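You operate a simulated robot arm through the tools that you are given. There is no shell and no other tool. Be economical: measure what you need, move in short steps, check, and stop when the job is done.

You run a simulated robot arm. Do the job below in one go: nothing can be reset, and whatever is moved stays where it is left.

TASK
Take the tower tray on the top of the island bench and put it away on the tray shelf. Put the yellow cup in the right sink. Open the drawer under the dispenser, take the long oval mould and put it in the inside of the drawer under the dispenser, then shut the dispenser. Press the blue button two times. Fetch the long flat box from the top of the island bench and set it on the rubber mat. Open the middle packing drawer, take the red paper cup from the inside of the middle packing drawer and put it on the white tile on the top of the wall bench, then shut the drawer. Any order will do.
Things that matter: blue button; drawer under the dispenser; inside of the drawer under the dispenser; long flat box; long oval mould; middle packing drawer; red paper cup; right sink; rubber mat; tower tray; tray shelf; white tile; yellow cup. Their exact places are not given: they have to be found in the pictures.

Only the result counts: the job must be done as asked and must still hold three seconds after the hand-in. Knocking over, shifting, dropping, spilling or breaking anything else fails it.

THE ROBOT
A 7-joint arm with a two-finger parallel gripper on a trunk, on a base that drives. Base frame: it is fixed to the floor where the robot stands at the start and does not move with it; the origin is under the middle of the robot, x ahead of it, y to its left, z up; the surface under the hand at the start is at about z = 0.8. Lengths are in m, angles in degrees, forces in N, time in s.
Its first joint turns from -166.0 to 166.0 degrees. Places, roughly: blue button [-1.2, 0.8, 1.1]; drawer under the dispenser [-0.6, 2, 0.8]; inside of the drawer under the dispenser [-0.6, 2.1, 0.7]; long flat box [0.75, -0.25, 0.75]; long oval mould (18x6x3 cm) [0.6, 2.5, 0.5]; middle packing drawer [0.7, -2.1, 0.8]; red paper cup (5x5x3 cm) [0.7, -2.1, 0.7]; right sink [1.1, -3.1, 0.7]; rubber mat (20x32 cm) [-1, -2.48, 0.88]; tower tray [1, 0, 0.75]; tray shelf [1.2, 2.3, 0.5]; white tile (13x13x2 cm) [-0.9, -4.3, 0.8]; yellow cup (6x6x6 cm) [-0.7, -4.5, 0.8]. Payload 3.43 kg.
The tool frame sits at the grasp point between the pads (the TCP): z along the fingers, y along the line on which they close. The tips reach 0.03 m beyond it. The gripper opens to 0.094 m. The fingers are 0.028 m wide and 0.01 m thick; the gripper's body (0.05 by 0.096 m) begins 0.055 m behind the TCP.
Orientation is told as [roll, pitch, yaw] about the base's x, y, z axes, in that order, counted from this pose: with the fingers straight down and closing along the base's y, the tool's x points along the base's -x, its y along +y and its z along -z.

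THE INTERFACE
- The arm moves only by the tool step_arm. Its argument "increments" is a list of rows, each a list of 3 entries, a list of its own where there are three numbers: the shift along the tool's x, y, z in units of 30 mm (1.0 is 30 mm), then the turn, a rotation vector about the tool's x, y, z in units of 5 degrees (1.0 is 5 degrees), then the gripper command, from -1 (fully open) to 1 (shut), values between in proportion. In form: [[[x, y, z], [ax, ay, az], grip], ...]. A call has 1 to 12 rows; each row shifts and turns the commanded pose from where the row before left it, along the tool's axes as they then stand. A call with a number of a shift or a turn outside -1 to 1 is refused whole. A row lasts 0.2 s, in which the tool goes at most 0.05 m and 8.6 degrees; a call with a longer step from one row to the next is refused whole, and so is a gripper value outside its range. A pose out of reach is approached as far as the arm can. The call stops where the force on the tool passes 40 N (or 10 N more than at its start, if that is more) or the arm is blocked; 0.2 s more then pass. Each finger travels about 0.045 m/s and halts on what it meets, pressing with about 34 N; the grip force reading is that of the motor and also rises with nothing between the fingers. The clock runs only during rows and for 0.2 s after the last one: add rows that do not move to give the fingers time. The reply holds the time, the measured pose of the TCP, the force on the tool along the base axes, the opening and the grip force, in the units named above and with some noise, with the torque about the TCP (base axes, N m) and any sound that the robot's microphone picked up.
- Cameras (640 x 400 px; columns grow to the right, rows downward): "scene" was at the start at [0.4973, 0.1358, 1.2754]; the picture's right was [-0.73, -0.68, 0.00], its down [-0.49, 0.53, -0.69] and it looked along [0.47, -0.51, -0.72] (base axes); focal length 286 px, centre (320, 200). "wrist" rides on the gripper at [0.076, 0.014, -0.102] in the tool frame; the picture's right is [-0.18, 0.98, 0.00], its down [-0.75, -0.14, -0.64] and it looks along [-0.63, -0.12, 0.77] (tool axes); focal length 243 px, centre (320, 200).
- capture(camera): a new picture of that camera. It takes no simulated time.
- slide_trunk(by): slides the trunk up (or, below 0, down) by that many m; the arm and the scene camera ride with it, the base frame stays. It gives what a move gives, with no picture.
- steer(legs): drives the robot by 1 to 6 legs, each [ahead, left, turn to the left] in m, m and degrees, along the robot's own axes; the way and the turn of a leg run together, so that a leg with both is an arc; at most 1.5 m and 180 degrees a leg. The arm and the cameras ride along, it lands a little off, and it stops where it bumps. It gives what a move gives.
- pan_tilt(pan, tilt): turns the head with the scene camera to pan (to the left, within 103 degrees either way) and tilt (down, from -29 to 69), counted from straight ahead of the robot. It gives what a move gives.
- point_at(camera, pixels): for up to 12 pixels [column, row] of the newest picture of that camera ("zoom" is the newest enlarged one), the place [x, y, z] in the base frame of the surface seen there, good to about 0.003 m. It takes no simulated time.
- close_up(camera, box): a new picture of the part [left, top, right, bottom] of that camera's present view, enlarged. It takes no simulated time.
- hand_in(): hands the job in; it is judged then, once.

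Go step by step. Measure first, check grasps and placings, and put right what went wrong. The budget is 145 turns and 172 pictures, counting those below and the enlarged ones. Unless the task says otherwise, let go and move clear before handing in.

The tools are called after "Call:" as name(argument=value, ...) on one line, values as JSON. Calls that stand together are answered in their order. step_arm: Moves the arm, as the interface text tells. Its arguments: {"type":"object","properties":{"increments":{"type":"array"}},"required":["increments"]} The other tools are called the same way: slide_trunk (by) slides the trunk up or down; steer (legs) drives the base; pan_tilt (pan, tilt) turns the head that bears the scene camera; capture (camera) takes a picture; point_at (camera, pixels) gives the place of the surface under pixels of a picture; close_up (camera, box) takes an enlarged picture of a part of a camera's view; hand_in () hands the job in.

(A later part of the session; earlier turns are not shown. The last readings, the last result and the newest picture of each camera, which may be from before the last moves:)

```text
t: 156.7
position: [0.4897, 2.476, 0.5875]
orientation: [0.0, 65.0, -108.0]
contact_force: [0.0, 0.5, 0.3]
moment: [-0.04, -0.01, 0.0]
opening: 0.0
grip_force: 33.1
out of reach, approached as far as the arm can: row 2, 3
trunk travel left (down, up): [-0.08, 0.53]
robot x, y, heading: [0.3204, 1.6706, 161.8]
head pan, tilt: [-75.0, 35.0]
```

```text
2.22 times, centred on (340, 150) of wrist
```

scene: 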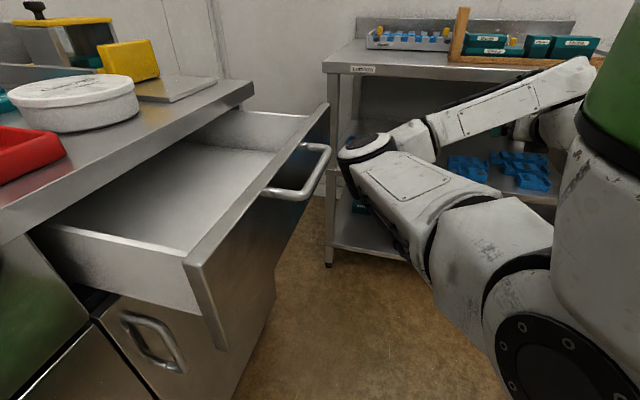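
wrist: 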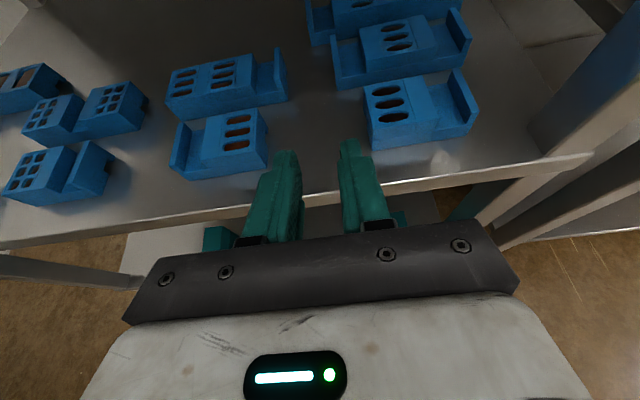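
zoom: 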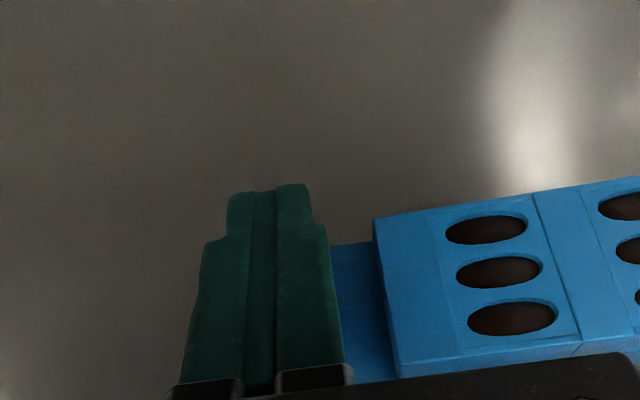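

Slightly out of reach; closed above the tab. Reopen and lower by the trunk instead.

Call:
step_arm(increments=[[[0, 0.04, 0], [0, 0, 0], 0.45], [[0, 0, 0], [0, 0, 0], 0.45], [[0, 0, 0], [0, 0, 0], 0.45]])

Call:
slide_trunk(by=-0.024)

Call:
close_up(camera="wrist", box=[220, 60, 460, 240])

```text
t: 157.5
position: [0.4906, 2.4743, 0.588]
orientation: [-0.1, 65.0, -107.9]
contact_force: [0.7, -0.1, -0.2]
moment: [0.02, -0.03, -0.01]
opening: 0.0259
grip_force: 0.1
trunk travel left (down, up): [-0.08, 0.53]
robot x, y, heading: [0.3194, 1.6678, 162.1]
head pan, tilt: [-75.0, 35.0]
```

```text
t: 158.2
position: [0.4908, 2.4738, 0.5636]
orientation: [-0.1, 65.0, -108.0]
contact_force: [0.1, 0.2, 0.0]
moment: [-0.02, 0.0, 0.01]
opening: 0.026
grip_force: 0.0
trunk travel left (down, up): [-0.056, 0.554]
robot x, y, heading: [0.3158, 1.6747, 162.1]
head pan, tilt: [-75.0, 35.0]
```

```text
2.22 times, centred on (340, 150) of wrist
```

zoom: 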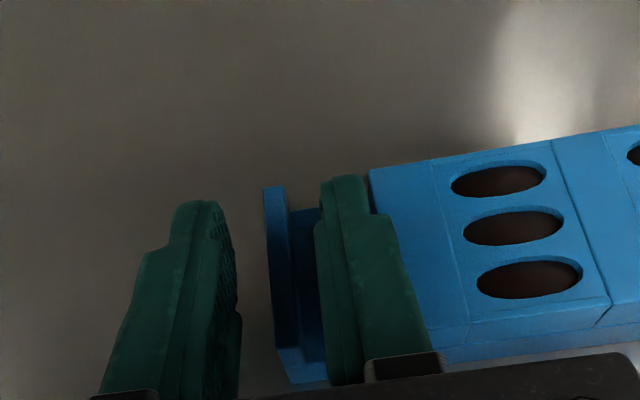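

Tab is between the fingers with the right finger in the trough. Close.

Call:
slide_trunk(by=-0.002)

Call:
step_arm(increments=[[[0, 0, 0], [0, 0, 0], 1], [[0, 0, 0], [0, 0, 0], 1], [[0, 0, 0], [0, 0, 0], 1], [[0, 0, 0], [0, 0, 0], 1]])

Call:
slide_trunk(by=0.02)

Call:
capture(camera="wrist")

```text
t: 158.7
position: [0.4917, 2.4751, 0.5639]
orientation: [0.0, 65.0, -107.8]
contact_force: [-1.5, -0.5, 8.3]
moment: [-0.11, -0.17, -0.03]
opening: 0.0256
grip_force: 0.1
trunk travel left (down, up): [-0.054, 0.556]
robot x, y, heading: [0.3191, 1.6708, 162.0]
head pan, tilt: [-75.0, 35.0]
```

```text
t: 159.7
position: [0.4916, 2.4743, 0.5638]
orientation: [0.0, 65.0, -108.0]
contact_force: [-5.0, 2.7, 14.3]
moment: [0.12, 0.05, 0.07]
opening: 0.0064
grip_force: 34.0
trunk travel left (down, up): [-0.054, 0.556]
robot x, y, heading: [0.3221, 1.6723, 162.4]
head pan, tilt: [-75.0, 35.0]
```

```text
t: 160.4
position: [0.491, 2.4739, 0.5804]
orientation: [-0.1, 64.8, -108.1]
contact_force: [0.5, -0.1, -2.3]
moment: [-0.02, 0.18, 0.01]
opening: 0.0062
grip_force: 33.9
trunk travel left (down, up): [-0.074, 0.536]
robot x, y, heading: [0.3227, 1.6697, 161.9]
head pan, tilt: [-75.0, 35.0]
```

```text
113 pictures are left
```

wrist: 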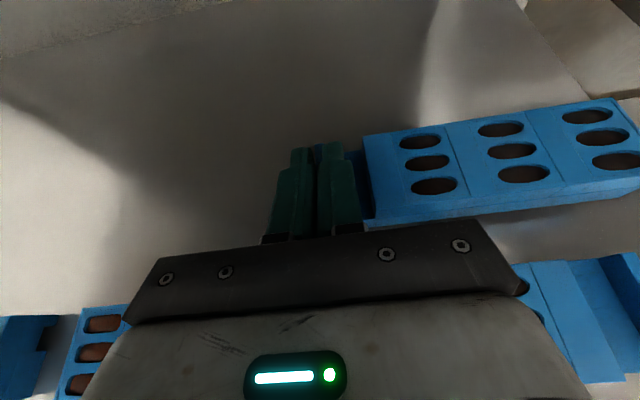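

Tab held (6 mm), ~2.5 N load. Lift more and check it's level.

Call:
slide_trunk(by=0.04)

Call:
capture(camera="wrist")

Call:
point_at(camera="wrist", pixels=[[385, 190], [480, 165], [560, 145], [620, 125], [620, 180], [470, 180], [400, 205]])

```text
t: 161.2
position: [0.4921, 2.4731, 0.6224]
orientation: [0.0, 65.1, -108.0]
contact_force: [0.3, -0.2, -2.0]
moment: [0.06, 0.16, 0.0]
opening: 0.0061
grip_force: 34.0
trunk travel left (down, up): [-0.114, 0.496]
robot x, y, heading: [0.323, 1.6727, 162.2]
head pan, tilt: [-75.0, 35.0]
```

```text
112 pictures are left
```

wrist: 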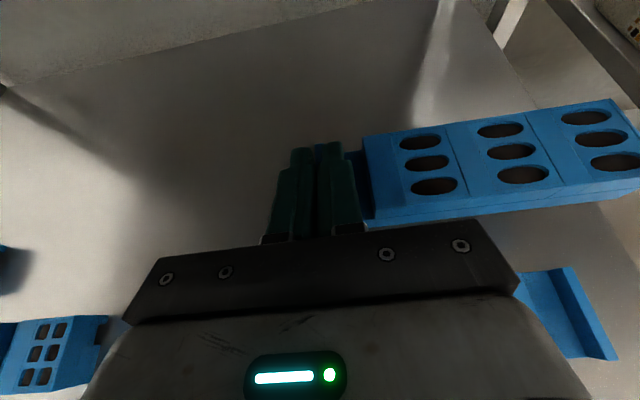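

```text
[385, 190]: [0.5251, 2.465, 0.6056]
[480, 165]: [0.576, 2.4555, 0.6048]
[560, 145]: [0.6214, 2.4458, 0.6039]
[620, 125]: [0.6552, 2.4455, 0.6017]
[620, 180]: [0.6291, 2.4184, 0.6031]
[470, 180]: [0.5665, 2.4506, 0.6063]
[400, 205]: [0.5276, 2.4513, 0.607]
```

It's level at bottom z≈0.575. Shift 5 cm left for post clearance and back out of the rack.

Call:
step_arm(increments=[[[0, -0.6, 0], [0, 0, 0], 1], [[0, -0.6, 0], [0, 0, 0], 1], [[0, -0.6, 0], [0, 0, 0], 1]])

Call:
steer(legs=[[0, 0.15, 0], [0, 0.2, 0]])

Call:
capture(camera="wrist")

```text
t: 162.0
position: [0.4399, 2.4886, 0.6217]
orientation: [-0.2, 65.0, -108.1]
contact_force: [0.5, -0.5, -1.9]
moment: [0.04, 0.17, 0.04]
opening: 0.0062
grip_force: 33.8
trunk travel left (down, up): [-0.114, 0.496]
robot x, y, heading: [0.3184, 1.6669, 161.9]
head pan, tilt: [-75.0, 35.0]
```

```text
t: 164.6
position: [0.3296, 2.157, 0.6217]
orientation: [-0.1, 65.0, -108.0]
contact_force: [0.0, 0.2, -2.3]
moment: [0.02, 0.21, 0.04]
opening: 0.0065
grip_force: 34.0
trunk travel left (down, up): [-0.114, 0.496]
robot x, y, heading: [0.2138, 1.3369, 161.9]
head pan, tilt: [-75.0, 35.0]
```

```text
111 pictures are left
```

wrist: 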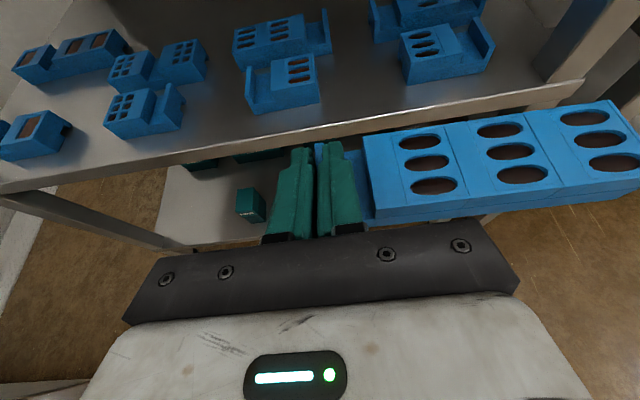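

Mould is out. Plan: lower it into the drawer with the hand coming from the south side (mould's long axis across the open depth). Raise the trunk and drive there.

Call:
slide_trunk(by=0.36)

Call:
steer(legs=[[0, 0.09, 0], [0.25, 0, 0]])

Call:
pan_tilt(pan=-40, tilt=45)

Call:
capture(camera="scene")

```text
t: 168.1
position: [0.3292, 2.1565, 0.9812]
orientation: [-0.3, 65.1, -107.9]
contact_force: [-0.7, 0.3, -1.9]
moment: [0.07, 0.2, -0.01]
opening: 0.0063
grip_force: 34.0
trunk travel left (down, up): [-0.474, 0.136]
robot x, y, heading: [0.2109, 1.3377, 162.1]
head pan, tilt: [-75.0, 35.0]
```

```text
t: 170.6
position: [0.0658, 2.1493, 0.9809]
orientation: [-0.2, 65.0, -108.1]
contact_force: [-0.3, -0.4, -2.5]
moment: [0.01, 0.21, -0.02]
opening: 0.006
grip_force: 33.9
trunk travel left (down, up): [-0.474, 0.136]
robot x, y, heading: [-0.0523, 1.3304, 162.1]
head pan, tilt: [-75.0, 35.0]
```

```text
t: 171.6
position: [0.0664, 2.1477, 0.9817]
orientation: [-0.1, 65.0, -108.0]
contact_force: [0.8, 0.2, -2.9]
moment: [0.01, 0.17, 0.0]
opening: 0.0062
grip_force: 33.9
trunk travel left (down, up): [-0.474, 0.136]
robot x, y, heading: [-0.0557, 1.3264, 162.2]
head pan, tilt: [-40.0, 45.0]
```

```text
110 pictures are left
```

scene: 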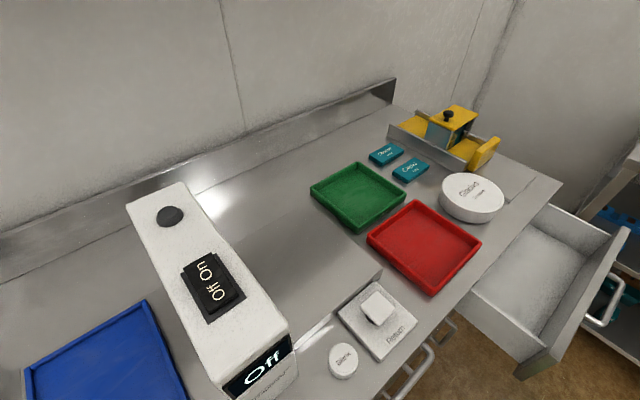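

Move the mould over the drawer.

Call:
step_arm(increments=[[[-0.274, -0.887, -0.586], [0, 0, 0], 1], [[-0.274, -0.887, -0.586], [0, 0, 0], 1], [[-0.274, -0.887, -0.586], [0, 0, 0], 1], [[-0.274, -0.887, -0.586], [0, 0, 0], 1], [[-0.274, -0.887, -0.586], [0, 0, 0], 1], [[-0.274, -0.887, -0.586], [0, 0, 0], 1], [[-0.274, -0.887, -0.586], [0, 0, 0], 1], [[-0.274, -0.887, -0.586], [0, 0, 0], 1], [[-0.274, -0.887, -0.586], [0, 0, 0], 1], [[-0.274, -0.887, -0.586], [0, 0, 0], 1], [[-0.274, -0.887, -0.586], [0, 0, 0], 1], [[-0.274, -0.887, -0.586], [0, 0, 0], 1]])

Call:
capture(camera="wrist")

Call:
capture(camera="scene")

```text
t: 174.2
position: [-0.3103, 2.0239, 0.9818]
orientation: [0.1, 64.9, -107.9]
contact_force: [-0.6, 0.4, -2.2]
moment: [-0.03, 0.21, 0.03]
opening: 0.0064
grip_force: 34.1
trunk travel left (down, up): [-0.474, 0.136]
robot x, y, heading: [-0.0499, 1.3278, 162.0]
head pan, tilt: [-40.0, 45.0]
```

```text
109 pictures are left
```

wrist: 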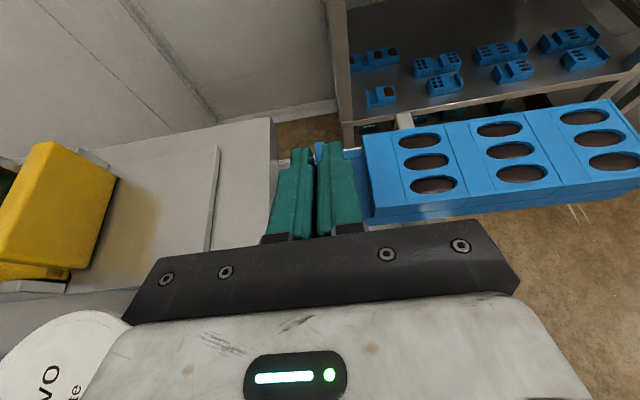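

```text
108 pictures are left
```

scene: 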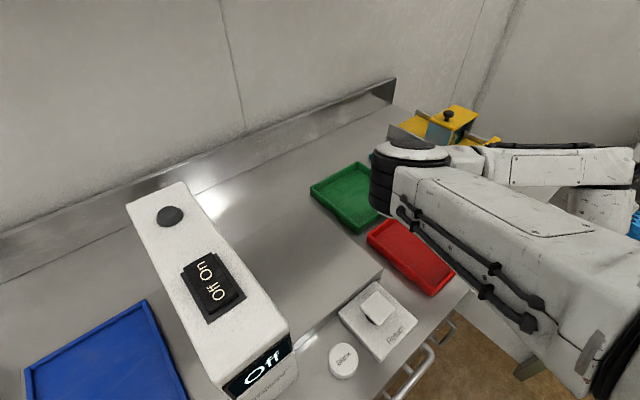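

The wrist link overhangs the bench; check its position before lowering.

Call:
point_at(camera="scene", pixels=[[410, 150], [380, 190], [390, 205], [415, 205], [400, 215], [375, 170], [520, 310]])

```text
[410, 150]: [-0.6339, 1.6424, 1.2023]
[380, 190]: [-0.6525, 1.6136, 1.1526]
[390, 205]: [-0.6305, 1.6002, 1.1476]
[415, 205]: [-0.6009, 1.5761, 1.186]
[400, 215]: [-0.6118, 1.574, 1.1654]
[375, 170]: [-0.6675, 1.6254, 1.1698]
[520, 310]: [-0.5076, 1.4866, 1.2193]
```

Lowering there would hit the bench with the wrist. Instead I'll bring the hand in from the drawer front (heading 162). First undo the arm shift, raise, drive back and turn the base 90° left.

Call:
step_arm(increments=[[[0.274, 0.887, 0.586], [0, 0, 0], 1], [[0.274, 0.887, 0.586], [0, 0, 0], 1], [[0.274, 0.887, 0.586], [0, 0, 0], 1], [[0.274, 0.887, 0.586], [0, 0, 0], 1], [[0.274, 0.887, 0.586], [0, 0, 0], 1], [[0.274, 0.887, 0.586], [0, 0, 0], 1], [[0.274, 0.887, 0.586], [0, 0, 0], 1], [[0.274, 0.887, 0.586], [0, 0, 0], 1], [[0.274, 0.887, 0.586], [0, 0, 0], 1], [[0.274, 0.887, 0.586], [0, 0, 0], 1], [[0.274, 0.887, 0.586], [0, 0, 0], 1], [[0.274, 0.887, 0.586], [0, 0, 0], 1]])

Call:
slide_trunk(by=0.08)

Call:
steer(legs=[[-0.357, -0.1, 0], [0, 0, 90]])

```text
t: 176.8
position: [0.0663, 2.1479, 0.9811]
orientation: [-0.3, 65.0, -108.0]
contact_force: [-0.7, 0.0, -0.9]
moment: [0.03, 0.16, -0.03]
opening: 0.0063
grip_force: 34.3
trunk travel left (down, up): [-0.474, 0.136]
robot x, y, heading: [-0.0515, 1.3263, 162.2]
head pan, tilt: [-40.0, 45.0]
```

```text
t: 178.0
position: [0.0665, 2.1477, 1.0617]
orientation: [0.0, 65.0, -107.9]
contact_force: [0.2, 0.3, -1.6]
moment: [0.05, 0.19, -0.02]
opening: 0.0066
grip_force: 34.2
trunk travel left (down, up): [-0.554, 0.056]
robot x, y, heading: [-0.0546, 1.3304, 161.8]
head pan, tilt: [-40.0, 45.0]
```

```text
t: 184.2
position: [-0.5026, 1.4275, 1.0594]
orientation: [-0.1, 65.0, -17.6]
contact_force: [-0.4, 0.1, -1.4]
moment: [-0.17, 0.01, 0.02]
opening: 0.0061
grip_force: 34.0
trunk travel left (down, up): [-0.554, 0.056]
robot x, y, heading: [0.314, 1.315, -107.3]
head pan, tilt: [-40.0, 45.0]
```

Now back the base 0.45 m along the bench to bring the mould over the drawer, and look.

Call:
steer(legs=[[-0.45, 0, -0.6]])

Call:
capture(camera="wrist")

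Call:
pan_tilt(pan=-100, tilt=35)

Call:
capture(camera="scene")

```text
t: 186.9
position: [-0.3641, 1.8683, 1.0615]
orientation: [-0.1, 65.1, -18.1]
contact_force: [0.2, 0.2, -1.1]
moment: [-0.18, 0.05, 0.01]
opening: 0.0063
grip_force: 34.1
trunk travel left (down, up): [-0.554, 0.056]
robot x, y, heading: [0.4537, 1.7442, -107.9]
head pan, tilt: [-40.0, 45.0]
```

```text
107 pictures are left
```

wrist: 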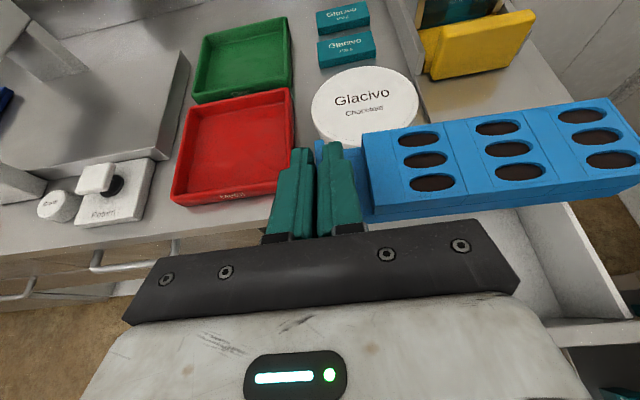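

```text
t: 188.2
position: [-0.3644, 1.8672, 1.0614]
orientation: [-0.2, 65.0, -18.1]
contact_force: [-0.9, 0.4, -1.3]
moment: [-0.14, 0.02, 0.01]
opening: 0.0064
grip_force: 34.1
trunk travel left (down, up): [-0.554, 0.056]
robot x, y, heading: [0.4569, 1.748, -107.9]
head pan, tilt: [-100.0, 35.0]
```

```text
106 pictures are left
```

scene: 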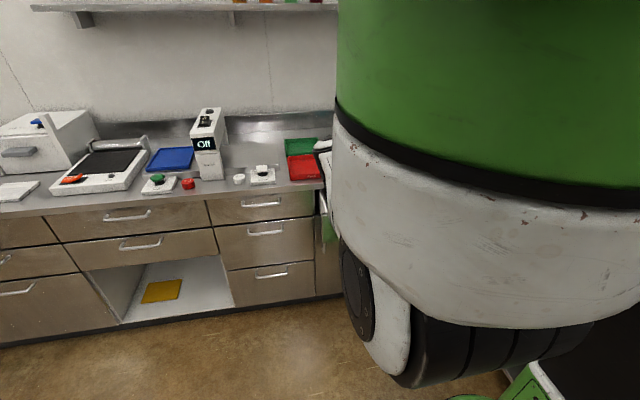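

Position good. Shift back 3 cm, tilt to 40° elevation, and lower by trunk toward the drawer.

Call:
step_arm(increments=[[[-0.4, 0, -0.86], [0, 0, 0], 1], [[0, 0, 0], [0, -0.6, 0], 1], [[0, 0, 0], [0, -0.6, 0], 1], [[0, 0, 0], [0, -0.6, 0], 1], [[0, 0, 0], [0, -0.6, 0], 1], [[0, 0, 0], [0, -0.6, 0], 1]])

Call:
slide_trunk(by=-0.17)

Call:
capture(camera="wrist")

```text
t: 189.6
position: [-0.3363, 1.8585, 1.0613]
orientation: [-0.2, 49.9, -18.1]
contact_force: [1.1, 0.4, -1.5]
moment: [-0.21, 0.04, 0.01]
opening: 0.0063
grip_force: 34.7
trunk travel left (down, up): [-0.554, 0.056]
robot x, y, heading: [0.4542, 1.7474, -107.7]
head pan, tilt: [-100.0, 35.0]
```

```text
t: 191.5
position: [-0.3362, 1.8585, 0.8918]
orientation: [-0.1, 50.1, -18.1]
contact_force: [0.3, -0.1, -1.9]
moment: [-0.24, 0.06, 0.05]
opening: 0.0065
grip_force: 34.2
trunk travel left (down, up): [-0.384, 0.226]
robot x, y, heading: [0.459, 1.745, -108.0]
head pan, tilt: [-100.0, 35.0]
```

```text
105 pictures are left
```

wrist: 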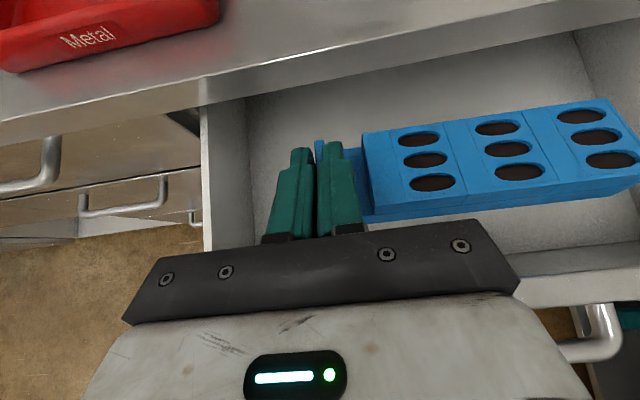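

Call:
slide_trunk(by=-0.08)

Call:
capture(camera="wrist")

Call:
point_at(camera="wrist", pixels=[[385, 190], [600, 160], [560, 240], [470, 225], [375, 213]])

```text
t: 192.4
position: [-0.3426, 1.8605, 0.8435]
orientation: [0.4, 51.1, -17.8]
contact_force: [-4.0, 0.5, 7.5]
moment: [-0.55, -0.56, -0.05]
opening: 0.0066
grip_force: 33.8
trunk travel left (down, up): [-0.323, 0.287]
robot x, y, heading: [0.4534, 1.7474, -108.0]
head pan, tilt: [-100.0, 35.0]
stopped: the force on the tool passed its limit at 58 N (the readings are from after the stop); the commanded pose is now the measured one
```

```text
104 pictures are left
```

wrist: 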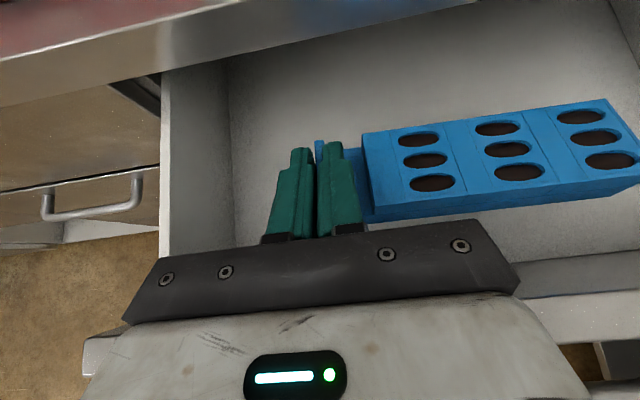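

```text
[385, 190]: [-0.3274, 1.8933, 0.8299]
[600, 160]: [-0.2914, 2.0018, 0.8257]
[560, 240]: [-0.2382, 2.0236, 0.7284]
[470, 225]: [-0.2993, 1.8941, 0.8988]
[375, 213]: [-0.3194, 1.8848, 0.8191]
```

The wrist hit the drawer front's top edge. Raise a little, move 4 cm deeper and steepen to 48°, then retry lowering gently.

Call:
slide_trunk(by=0.07)

Call:
step_arm(increments=[[[0, 0, 0], [0, -0.9, 0], 1], [[0, 0, 0], [0, -0.9, 0], 1], [[0.44, 0, 0.4], [0, 0, 0], 1], [[0.44, 0, 0.4], [0, 0, 0], 1]])

Call:
capture(camera="wrist")

```text
t: 193.4
position: [-0.3413, 1.8591, 0.9117]
orientation: [0.4, 51.1, -17.7]
contact_force: [0.1, -0.3, -1.9]
moment: [-0.2, 0.05, 0.02]
opening: 0.0062
grip_force: 34.3
trunk travel left (down, up): [-0.393, 0.217]
robot x, y, heading: [0.4554, 1.7447, -107.9]
head pan, tilt: [-100.0, 35.0]
```

```text
t: 194.4
position: [-0.3467, 1.8768, 0.9215]
orientation: [0.9, 43.0, -19.1]
contact_force: [0.1, 0.2, -1.7]
moment: [-0.21, 0.06, 0.01]
opening: 0.0066
grip_force: 34.5
out of reach, approached as far as the arm can: row 3, 4
trunk travel left (down, up): [-0.393, 0.217]
robot x, y, heading: [0.4585, 1.7467, -108.2]
head pan, tilt: [-100.0, 35.0]
```

```text
103 pictures are left
```

wrist: 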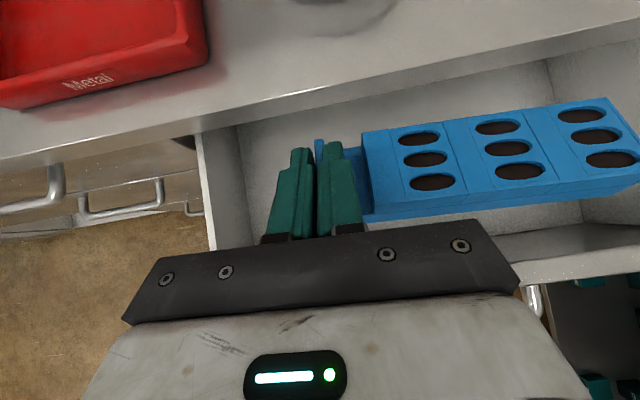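

Reach limit again; shift the base 3 cm toward the bench, then lower.

Call:
steer(legs=[[0, -0.032, 0]])

Call:
slide_trunk(by=-0.08)

Call:
capture(camera="wrist")

```text
t: 195.3
position: [-0.3785, 1.886, 0.9223]
orientation: [1.0, 43.1, -19.0]
contact_force: [0.4, 0.1, -1.4]
moment: [-0.15, 0.07, -0.03]
opening: 0.0063
grip_force: 34.4
trunk travel left (down, up): [-0.393, 0.217]
robot x, y, heading: [0.4229, 1.7587, -107.9]
head pan, tilt: [-100.0, 35.0]
```

```text
t: 196.4
position: [-0.379, 1.8866, 0.8424]
orientation: [1.0, 43.1, -19.0]
contact_force: [1.0, 0.1, -2.1]
moment: [-0.16, 0.05, 0.03]
opening: 0.0062
grip_force: 34.6
trunk travel left (down, up): [-0.313, 0.297]
robot x, y, heading: [0.4215, 1.7584, -107.7]
head pan, tilt: [-100.0, 35.0]
```

```text
102 pictures are left
```

wrist: 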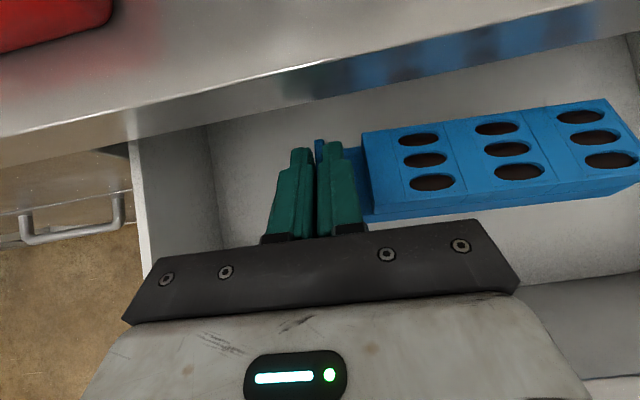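

Clear so far. Continue down in smaller steps.

Call:
slide_trunk(by=-0.035)

Call:
slide_trunk(by=-0.012)

Call:
capture(camera="wrist")

```text
t: 197.2
position: [-0.3779, 1.8885, 0.8066]
orientation: [1.0, 43.1, -19.0]
contact_force: [0.6, -0.4, -1.4]
moment: [-0.18, 0.04, 0.01]
opening: 0.0064
grip_force: 33.7
trunk travel left (down, up): [-0.278, 0.332]
robot x, y, heading: [0.4235, 1.7571, -108.1]
head pan, tilt: [-100.0, 35.0]
```

```text
t: 197.8
position: [-0.378, 1.887, 0.796]
orientation: [1.0, 43.0, -19.0]
contact_force: [0.3, -0.4, -1.8]
moment: [-0.19, 0.07, -0.03]
opening: 0.0066
grip_force: 34.1
trunk travel left (down, up): [-0.266, 0.344]
robot x, y, heading: [0.4236, 1.7525, -107.8]
head pan, tilt: [-100.0, 35.0]
```

```text
101 pictures are left
```

wrist: 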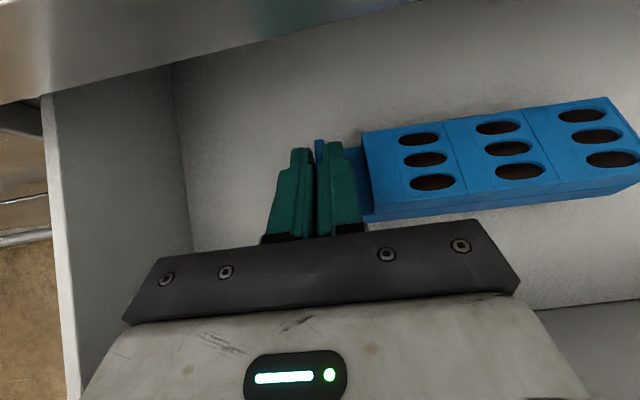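

Call:
slide_trunk(by=-0.006)

Call:
slide_trunk(by=-0.004)

```text
t: 198.4
position: [-0.3778, 1.8884, 0.7895]
orientation: [1.0, 43.0, -19.0]
contact_force: [0.0, 0.7, -2.0]
moment: [-0.14, 0.02, 0.02]
opening: 0.0063
grip_force: 34.0
trunk travel left (down, up): [-0.26, 0.35]
robot x, y, heading: [0.4222, 1.7557, -107.7]
head pan, tilt: [-100.0, 35.0]
```

```text
t: 198.9
position: [-0.3771, 1.8867, 0.787]
orientation: [1.1, 43.1, -19.0]
contact_force: [-0.7, 0.6, 1.1]
moment: [-0.01, 0.1, -0.03]
opening: 0.0063
grip_force: 34.3
trunk travel left (down, up): [-0.256, 0.354]
robot x, y, heading: [0.4229, 1.7586, -108.0]
head pan, tilt: [-100.0, 35.0]
```

Touched the floor. Release and raise.

Call:
step_arm(increments=[[[0, 0, 0], [0, 0, 0], 0.7], [[0, 0, 0], [0, 0, 0], 0.5], [[0, 0, 0], [0, 0, 0], 0.5], [[0, 0, 0], [0, 0, 0], 0.5]])

Call:
slide_trunk(by=0.1)

Call:
capture(camera="wrist")

```text
t: 199.9
position: [-0.3775, 1.8869, 0.7851]
orientation: [1.0, 43.0, -19.0]
contact_force: [0.1, -0.1, -1.2]
moment: [0.03, 0.05, 0.02]
opening: 0.0235
grip_force: 0.0
trunk travel left (down, up): [-0.256, 0.354]
robot x, y, heading: [0.4246, 1.7576, -107.7]
head pan, tilt: [-100.0, 35.0]
```

```text
t: 201.2
position: [-0.3779, 1.8873, 0.8863]
orientation: [0.9, 43.0, -19.0]
contact_force: [-0.6, -0.4, -0.6]
moment: [0.02, 0.01, 0.01]
opening: 0.0236
grip_force: 0.1
trunk travel left (down, up): [-0.356, 0.254]
robot x, y, heading: [0.4227, 1.7566, -107.9]
head pan, tilt: [-100.0, 35.0]
```

```text
100 pictures are left
```

wrist: 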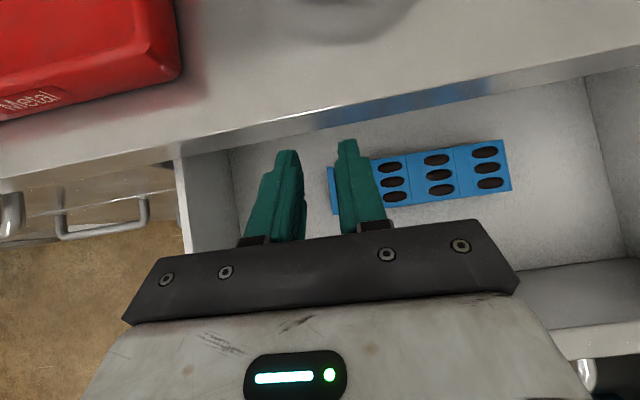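

The mould lies flat in the drawer. Now retreat over the panel, lower in front of it, and push it shut with closed fingers.

Call:
steer(legs=[[0, 0.37, 0], [0.08, 0, 0]])

Call:
step_arm(increments=[[[0, 0, 0], [0, 0, 0], 1], [[0, 0, 0], [0, 0, 0], 1], [[0, 0, 0], [0, 0, 0], 1]])

Call:
slide_trunk(by=-0.09)

Call:
capture(camera="wrist")

```text
t: 204.3
position: [-0.0494, 1.6945, 0.8852]
orientation: [0.9, 42.9, -18.9]
contact_force: [0.9, 0.4, -0.4]
moment: [0.01, 0.03, 0.0]
opening: 0.0235
grip_force: 0.1
trunk travel left (down, up): [-0.356, 0.254]
robot x, y, heading: [0.7521, 1.5654, -108.0]
head pan, tilt: [-100.0, 35.0]
```

```text
t: 205.1
position: [-0.0495, 1.6937, 0.885]
orientation: [0.9, 42.9, -18.9]
contact_force: [0.0, -0.2, 0.2]
moment: [0.03, 0.01, 0.0]
opening: 0.0
grip_force: 33.2
trunk travel left (down, up): [-0.356, 0.254]
robot x, y, heading: [0.752, 1.565, -107.7]
head pan, tilt: [-100.0, 35.0]
```

```text
t: 206.3
position: [-0.0502, 1.6934, 0.796]
orientation: [0.9, 43.1, -18.9]
contact_force: [-1.1, 0.0, -0.8]
moment: [-0.01, -0.02, 0.03]
opening: 0.0
grip_force: 32.8
trunk travel left (down, up): [-0.266, 0.344]
robot x, y, heading: [0.7522, 1.5654, -107.7]
head pan, tilt: [-100.0, 35.0]
```

```text
99 pictures are left
```

wrist: 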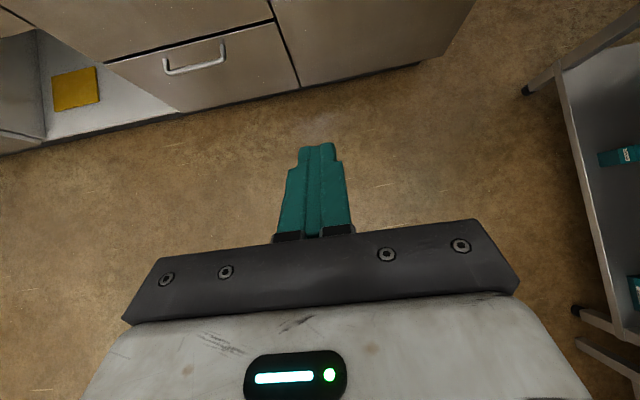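

Call:
steer(legs=[[0, -0.2, 0]])

Call:
steer(legs=[[0, -0.2, 0]])

Call:
capture(camera="wrist")

```text
t: 207.9
position: [-0.2417, 1.7547, 0.7969]
orientation: [1.0, 43.0, -18.7]
contact_force: [1.4, 0.4, 0.2]
moment: [0.02, -0.01, 0.01]
opening: 0.0
grip_force: 33.4
trunk travel left (down, up): [-0.266, 0.344]
robot x, y, heading: [0.5619, 1.6273, -107.9]
head pan, tilt: [-100.0, 35.0]
```

```text
t: 209.6
position: [-0.4292, 1.8124, 0.7943]
orientation: [1.0, 42.5, -18.5]
contact_force: [0.2, 0.5, 0.2]
moment: [0.01, -0.01, 0.04]
opening: 0.0
grip_force: 32.4
trunk travel left (down, up): [-0.266, 0.344]
robot x, y, heading: [0.3739, 1.6896, -107.9]
head pan, tilt: [-100.0, 35.0]
stopped in leg 1: the force on the tool passed its limit at 188 N (the readings are from after the stop); the commanded pose is now the measured one
```

```text
98 pictures are left
```

wrist: 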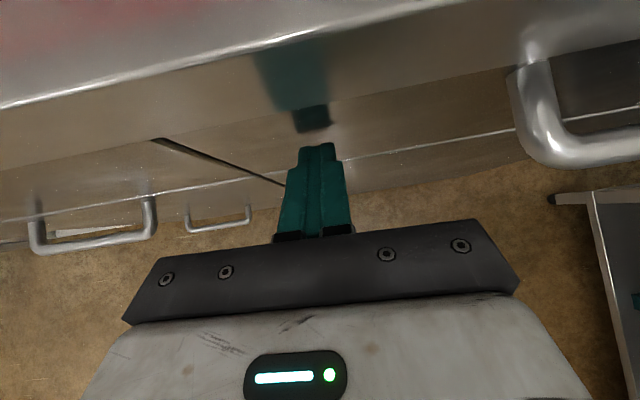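

The push ended at the closed position. Verify with the handle position, then back off.

Call:
point_at(camera="wrist", pixels=[[530, 100], [600, 150], [400, 80], [400, 130], [200, 130], [100, 235]])

Call:
steer(legs=[[0, 0.3, 0]])

Call:
capture(camera="wrist")

```text
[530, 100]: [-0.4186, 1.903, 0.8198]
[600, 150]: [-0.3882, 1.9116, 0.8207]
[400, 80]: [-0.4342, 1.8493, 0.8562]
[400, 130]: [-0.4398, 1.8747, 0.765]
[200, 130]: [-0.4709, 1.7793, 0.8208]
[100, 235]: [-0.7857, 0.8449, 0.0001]
```

```text
t: 211.7
position: [-0.1422, 1.7218, 0.7951]
orientation: [1.1, 42.5, -18.5]
contact_force: [-0.5, -0.3, 0.3]
moment: [0.03, -0.03, -0.01]
opening: 0.0001
grip_force: 33.0
trunk travel left (down, up): [-0.266, 0.344]
robot x, y, heading: [0.6574, 1.593, -107.8]
head pan, tilt: [-100.0, 35.0]
```

```text
97 pictures are left
```

wrist: 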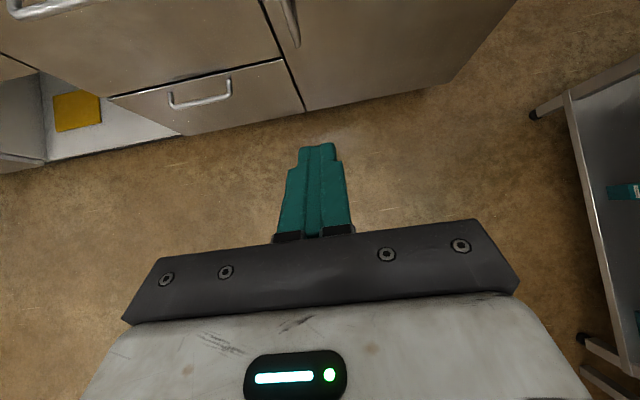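

Drawer is shut (face back at its original plane). Now the tray: raise, drive around to the island with heading ~60° so the hand (to my right) points along the tray's side wall.

Call:
slide_trunk(by=0.31)

Call:
steer(legs=[[0.674, -0.158, 0], [0, 0, 168.4], [-0.76, -0.261, 0]])

Call:
capture(camera="wrist")

```text
t: 214.8
position: [-0.1419, 1.7208, 1.1042]
orientation: [1.0, 42.5, -18.4]
contact_force: [1.2, -0.4, 0.4]
moment: [0.02, -0.03, 0.0]
opening: 0.0
grip_force: 33.1
trunk travel left (down, up): [-0.576, 0.034]
robot x, y, heading: [0.6581, 1.5963, -107.9]
head pan, tilt: [-100.0, 35.0]
```

```text
t: 229.4
position: [0.9378, -0.0598, 1.1056]
orientation: [0.9, 42.5, 150.7]
contact_force: [0.2, 0.0, 1.3]
moment: [0.03, -0.01, 0.04]
opening: 0.0
grip_force: 32.6
trunk travel left (down, up): [-0.576, 0.034]
robot x, y, heading: [0.1705, 0.2131, 61.5]
head pan, tilt: [-100.0, 35.0]
```

```text
96 pictures are left
```

wrist: 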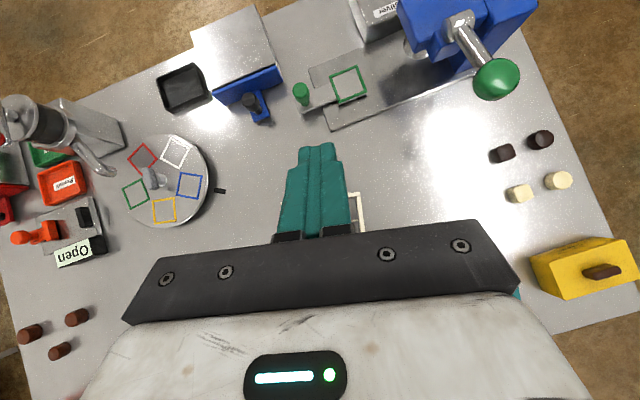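

Over the tray. Shift back to the right-hand wall, open to 35 mm, lower and view.

Call:
step_arm(increments=[[[-0.82, 0.53, -0.755], [0, 0, 0], 0.25], [[-0.82, 0.53, -0.755], [0, 0, 0], 0.25], [[0, 0, 0], [0, 0, 0], 0.25]])

Call:
slide_trunk(by=-0.19)

Call:
capture(camera="wrist")

```text
t: 230.2
position: [0.8633, -0.0532, 1.1045]
orientation: [1.0, 42.5, 150.7]
contact_force: [0.1, -0.3, 0.0]
moment: [0.0, -0.01, -0.03]
opening: 0.035
grip_force: 0.0
trunk travel left (down, up): [-0.576, 0.034]
robot x, y, heading: [0.1716, 0.215, 61.6]
head pan, tilt: [-100.0, 35.0]
```

```text
t: 232.3
position: [0.8633, -0.0536, 0.9142]
orientation: [1.0, 42.5, 150.6]
contact_force: [-0.1, -0.3, -0.4]
moment: [0.03, 0.03, -0.02]
opening: 0.0353
grip_force: 0.1
trunk travel left (down, up): [-0.386, 0.224]
robot x, y, heading: [0.1731, 0.2115, 61.6]
head pan, tilt: [-100.0, 35.0]
```

```text
95 pictures are left
```

wrist: 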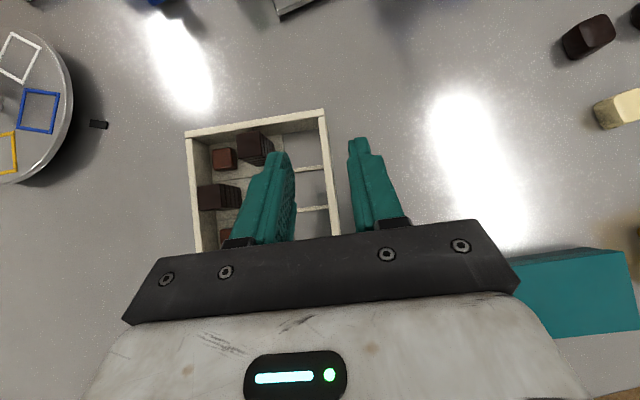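

Call:
point_at(camera="wrist", pixels=[[323, 114], [331, 180], [335, 228], [335, 180], [324, 180], [315, 208], [255, 145], [215, 195], [188, 135]])

```text
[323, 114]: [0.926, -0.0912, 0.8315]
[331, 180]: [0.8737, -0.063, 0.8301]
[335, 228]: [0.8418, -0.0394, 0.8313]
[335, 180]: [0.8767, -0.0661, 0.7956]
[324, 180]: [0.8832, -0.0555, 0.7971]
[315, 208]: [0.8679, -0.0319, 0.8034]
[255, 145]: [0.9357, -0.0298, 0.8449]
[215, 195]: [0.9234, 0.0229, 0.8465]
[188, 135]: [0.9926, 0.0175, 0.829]
```

Aligned within 2 mm; correct yaw 2°, shift 1 mm, and descend to grip height.

Call:
step_arm(increments=[[[0, 0.04, 0], [-0.27, 0, 0.295], 0.25]])

Call:
slide_trunk(by=-0.073)

Call:
capture(camera="wrist")

```text
t: 232.7
position: [0.8632, -0.0556, 0.9145]
orientation: [0.9, 42.5, 148.6]
contact_force: [-0.8, 0.1, -0.2]
moment: [0.01, 0.02, -0.02]
opening: 0.0352
grip_force: 0.1
trunk travel left (down, up): [-0.386, 0.224]
robot x, y, heading: [0.1763, 0.2107, 61.6]
head pan, tilt: [-100.0, 35.0]
```

```text
t: 233.8
position: [0.8641, -0.0548, 0.8424]
orientation: [1.0, 42.5, 148.8]
contact_force: [-0.5, -0.7, -0.2]
moment: [-0.02, -0.02, -0.01]
opening: 0.0353
grip_force: 0.1
trunk travel left (down, up): [-0.313, 0.297]
robot x, y, heading: [0.1763, 0.2115, 61.9]
head pan, tilt: [-100.0, 35.0]
```

```text
94 pictures are left
```

wrist: 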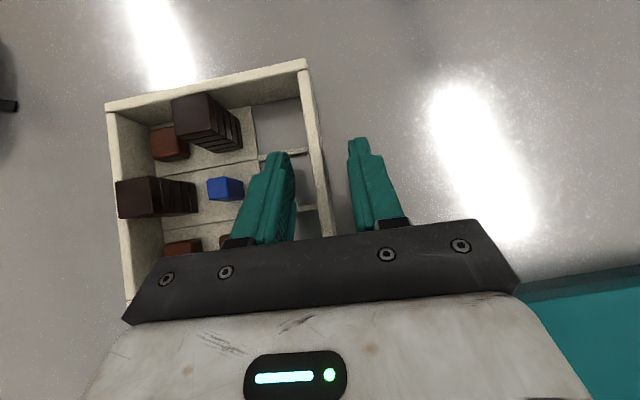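

Call:
slide_trunk(by=-0.005)

Call:
step_arm(increments=[[[0, 0, 0], [0, 0, 0], 0.6], [[0, 0, 0], [0, 0, 0], 0.75], [[0, 0, 0], [0, 0, 0], 0.85], [[0, 0, 0], [0, 0, 0], 0.95], [[0, 0, 0], [0, 0, 0], 1], [[0, 0, 0], [0, 0, 0], 1]])

Call:
slide_trunk(by=0.03)

Call:
capture(camera="wrist")

```text
t: 234.3
position: [0.8633, -0.0553, 0.8373]
orientation: [1.0, 42.6, 148.7]
contact_force: [0.4, 0.8, 0.6]
moment: [-0.03, 0.03, -0.02]
opening: 0.0352
grip_force: 0.0
trunk travel left (down, up): [-0.308, 0.302]
robot x, y, heading: [0.1705, 0.2134, 61.5]
head pan, tilt: [-100.0, 35.0]
```

```text
t: 235.7
position: [0.8644, -0.0554, 0.8382]
orientation: [1.0, 42.5, 148.7]
contact_force: [-0.1, -0.2, -0.2]
moment: [0.05, 0.01, 0.05]
opening: 0.0107
grip_force: 33.7
trunk travel left (down, up): [-0.308, 0.302]
robot x, y, heading: [0.1728, 0.2142, 61.6]
head pan, tilt: [-100.0, 35.0]
```

```text
t: 236.5
position: [0.8634, -0.0556, 0.8668]
orientation: [1.1, 42.5, 148.6]
contact_force: [0.1, -0.4, -1.2]
moment: [-0.06, 0.07, -0.04]
opening: 0.0107
grip_force: 34.2
trunk travel left (down, up): [-0.338, 0.272]
robot x, y, heading: [0.1755, 0.2141, 61.7]
head pan, tilt: [-100.0, 35.0]
```

```text
93 pictures are left
```

wrist: 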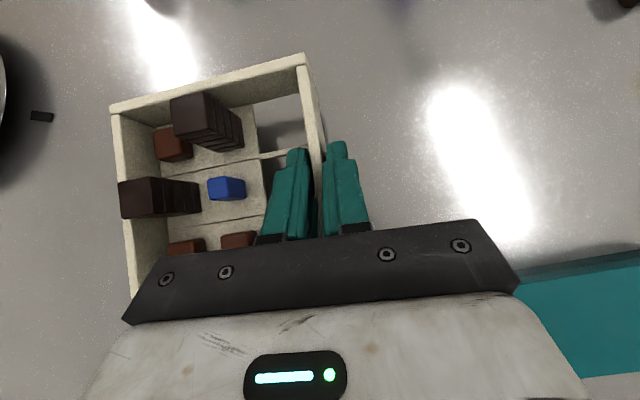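

Lifted, light load. Raise higher and check level.

Call:
slide_trunk(by=0.15)

Call:
capture(camera="wrist")

Call:
point_at(camera="wrist", pixels=[[115, 112], [303, 60], [130, 250], [312, 120], [200, 90], [185, 95], [125, 195], [225, 188], [135, 285]])

```text
t: 238.2
position: [0.8638, -0.0558, 1.0166]
orientation: [1.2, 42.5, 148.7]
contact_force: [-0.4, 0.0, -1.1]
moment: [-0.07, 0.08, 0.01]
opening: 0.0106
grip_force: 34.1
trunk travel left (down, up): [-0.488, 0.122]
robot x, y, heading: [0.1716, 0.2115, 61.5]
head pan, tilt: [-100.0, 35.0]
```

```text
92 pictures are left
```

wrist: 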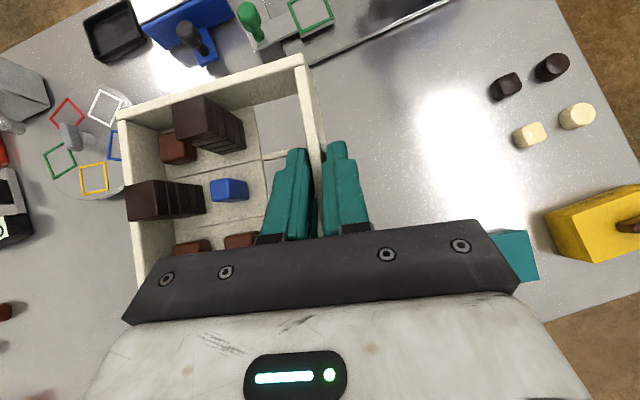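

```text
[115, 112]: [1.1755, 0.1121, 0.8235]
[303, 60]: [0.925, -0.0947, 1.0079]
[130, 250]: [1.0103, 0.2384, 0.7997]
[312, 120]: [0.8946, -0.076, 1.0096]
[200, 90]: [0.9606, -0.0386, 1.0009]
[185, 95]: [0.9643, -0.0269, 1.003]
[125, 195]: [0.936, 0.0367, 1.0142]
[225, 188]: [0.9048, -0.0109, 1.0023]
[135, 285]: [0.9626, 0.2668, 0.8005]
```

Call:
point_at(camera="wrist", pixels=[[123, 118], [127, 150], [138, 262], [160, 106], [240, 82], [290, 66], [298, 70], [318, 140]])

```text
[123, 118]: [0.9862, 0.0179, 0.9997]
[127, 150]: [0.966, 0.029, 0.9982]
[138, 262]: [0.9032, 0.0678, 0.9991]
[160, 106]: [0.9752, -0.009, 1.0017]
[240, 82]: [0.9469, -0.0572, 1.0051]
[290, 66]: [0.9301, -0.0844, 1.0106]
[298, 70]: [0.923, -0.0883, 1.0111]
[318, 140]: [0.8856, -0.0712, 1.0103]
```

Tray sags 5° on its free side; roll the tool 5° about the pointing axis to level it.

Call:
step_arm(increments=[[[0, 0, 0], [0.25, 0, 0.225], 1], [[0, 0, 0], [0.25, 0, 0.225], 1], [[0, 0, 0], [0.25, 0, 0.225], 1], [[0, 0, 0], [0, 0, 0], 1]])

Call:
capture(camera="wrist")

Call:
point_at(camera="wrist", pixels=[[123, 118], [138, 262], [160, 106], [290, 66], [298, 70], [318, 140]])

```text
t: 239.2
position: [0.8644, -0.0548, 1.0163]
orientation: [-5.9, 42.3, 144.1]
contact_force: [0.1, 0.3, -2.3]
moment: [-0.06, 0.05, 0.0]
opening: 0.0108
grip_force: 33.8
trunk travel left (down, up): [-0.488, 0.122]
robot x, y, heading: [0.176, 0.2113, 61.6]
head pan, tilt: [-100.0, 35.0]
```

```text
91 pictures are left
```

wrist: 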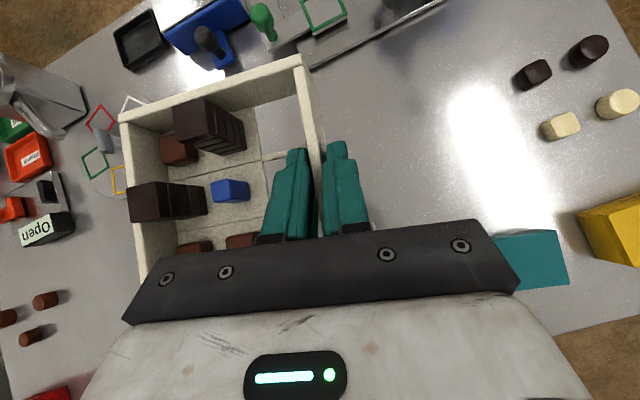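

```text
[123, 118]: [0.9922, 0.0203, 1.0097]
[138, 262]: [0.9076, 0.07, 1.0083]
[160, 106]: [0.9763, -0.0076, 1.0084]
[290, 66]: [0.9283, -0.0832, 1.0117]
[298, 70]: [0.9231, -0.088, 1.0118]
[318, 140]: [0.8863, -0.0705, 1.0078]
```

Level now. Drive the tray to the rack: away from the island, turn left 103°, and approach in front of the slot.

Call:
steer(legs=[[0.499, 0.527, 0], [0, 0, 60], [0, 0, 43.3]])

Call:
capture(camera="wrist")

```text
t: 247.8
position: [0.0378, 1.6332, 1.0162]
orientation: [-5.8, 42.3, -111.5]
contact_force: [0.8, 0.3, -1.4]
moment: [-0.02, -0.1, -0.02]
opening: 0.0107
grip_force: 34.1
trunk travel left (down, up): [-0.488, 0.122]
robot x, y, heading: [-0.049, 0.9005, 166.0]
head pan, tilt: [-100.0, 35.0]
```

```text
90 pictures are left
```

wrist: 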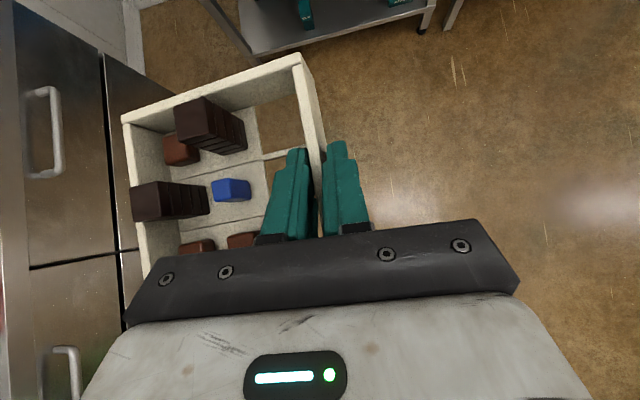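

Call:
steer(legs=[[0, 0, -1.1], [-0.927, -0.587, 0]])

Call:
slide_trunk(by=-0.25)

Call:
capture(camera="wrist")

```text
t: 253.8
position: [1.0993, 1.9598, 1.0171]
orientation: [-5.9, 42.4, -112.7]
contact_force: [0.0, -0.2, -1.7]
moment: [-0.06, -0.07, 0.03]
opening: 0.0107
grip_force: 34.3
trunk travel left (down, up): [-0.488, 0.122]
robot x, y, heading: [0.9946, 1.2241, 165.0]
head pan, tilt: [-100.0, 35.0]
```

```text
t: 256.4
position: [1.0997, 1.9607, 0.7661]
orientation: [-5.8, 42.4, -112.7]
contact_force: [0.1, 0.5, -0.9]
moment: [-0.12, -0.07, 0.01]
opening: 0.0064
grip_force: 33.2
trunk travel left (down, up): [-0.238, 0.372]
robot x, y, heading: [0.9935, 1.2266, 165.0]
head pan, tilt: [-100.0, 35.0]
```

```text
89 pictures are left
```

wrist: 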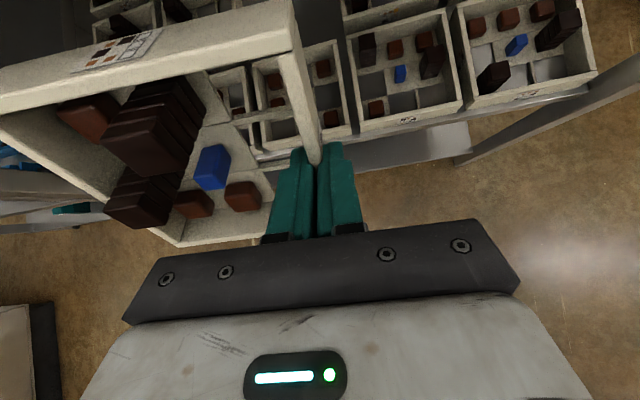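

Something went wrong: the tray pitched in the grip, apparently caught on the rack's top edge. Look before moving.

Call:
capture(camera="scene")

Call:
close_up(camera="wrist", box=[0, 0, 400, 250])

Call:
point_at(camera="wrist", pixels=[[120, 45], [290, 45], [5, 110], [180, 240], [310, 150], [270, 225], [210, 165], [150, 150], [20, 70], [280, 20]])

```text
88 pictures are left
```

scene: 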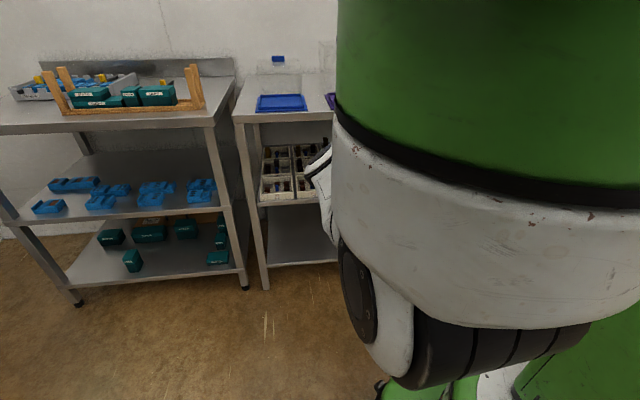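

```text
1.60 times, centred on (200, 125) of wrist
```

zoom: 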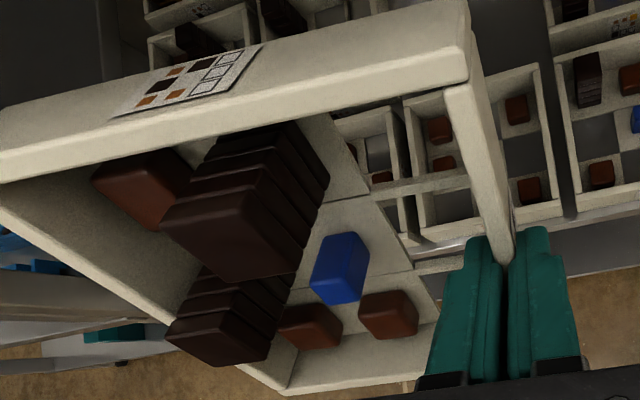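

```text
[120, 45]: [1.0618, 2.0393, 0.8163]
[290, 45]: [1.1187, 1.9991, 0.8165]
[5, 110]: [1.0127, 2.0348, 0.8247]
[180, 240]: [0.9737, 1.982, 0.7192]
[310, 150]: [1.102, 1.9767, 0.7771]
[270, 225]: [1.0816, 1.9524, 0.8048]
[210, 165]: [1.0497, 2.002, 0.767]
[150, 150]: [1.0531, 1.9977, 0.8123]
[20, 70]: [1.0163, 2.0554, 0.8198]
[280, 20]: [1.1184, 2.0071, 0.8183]
```

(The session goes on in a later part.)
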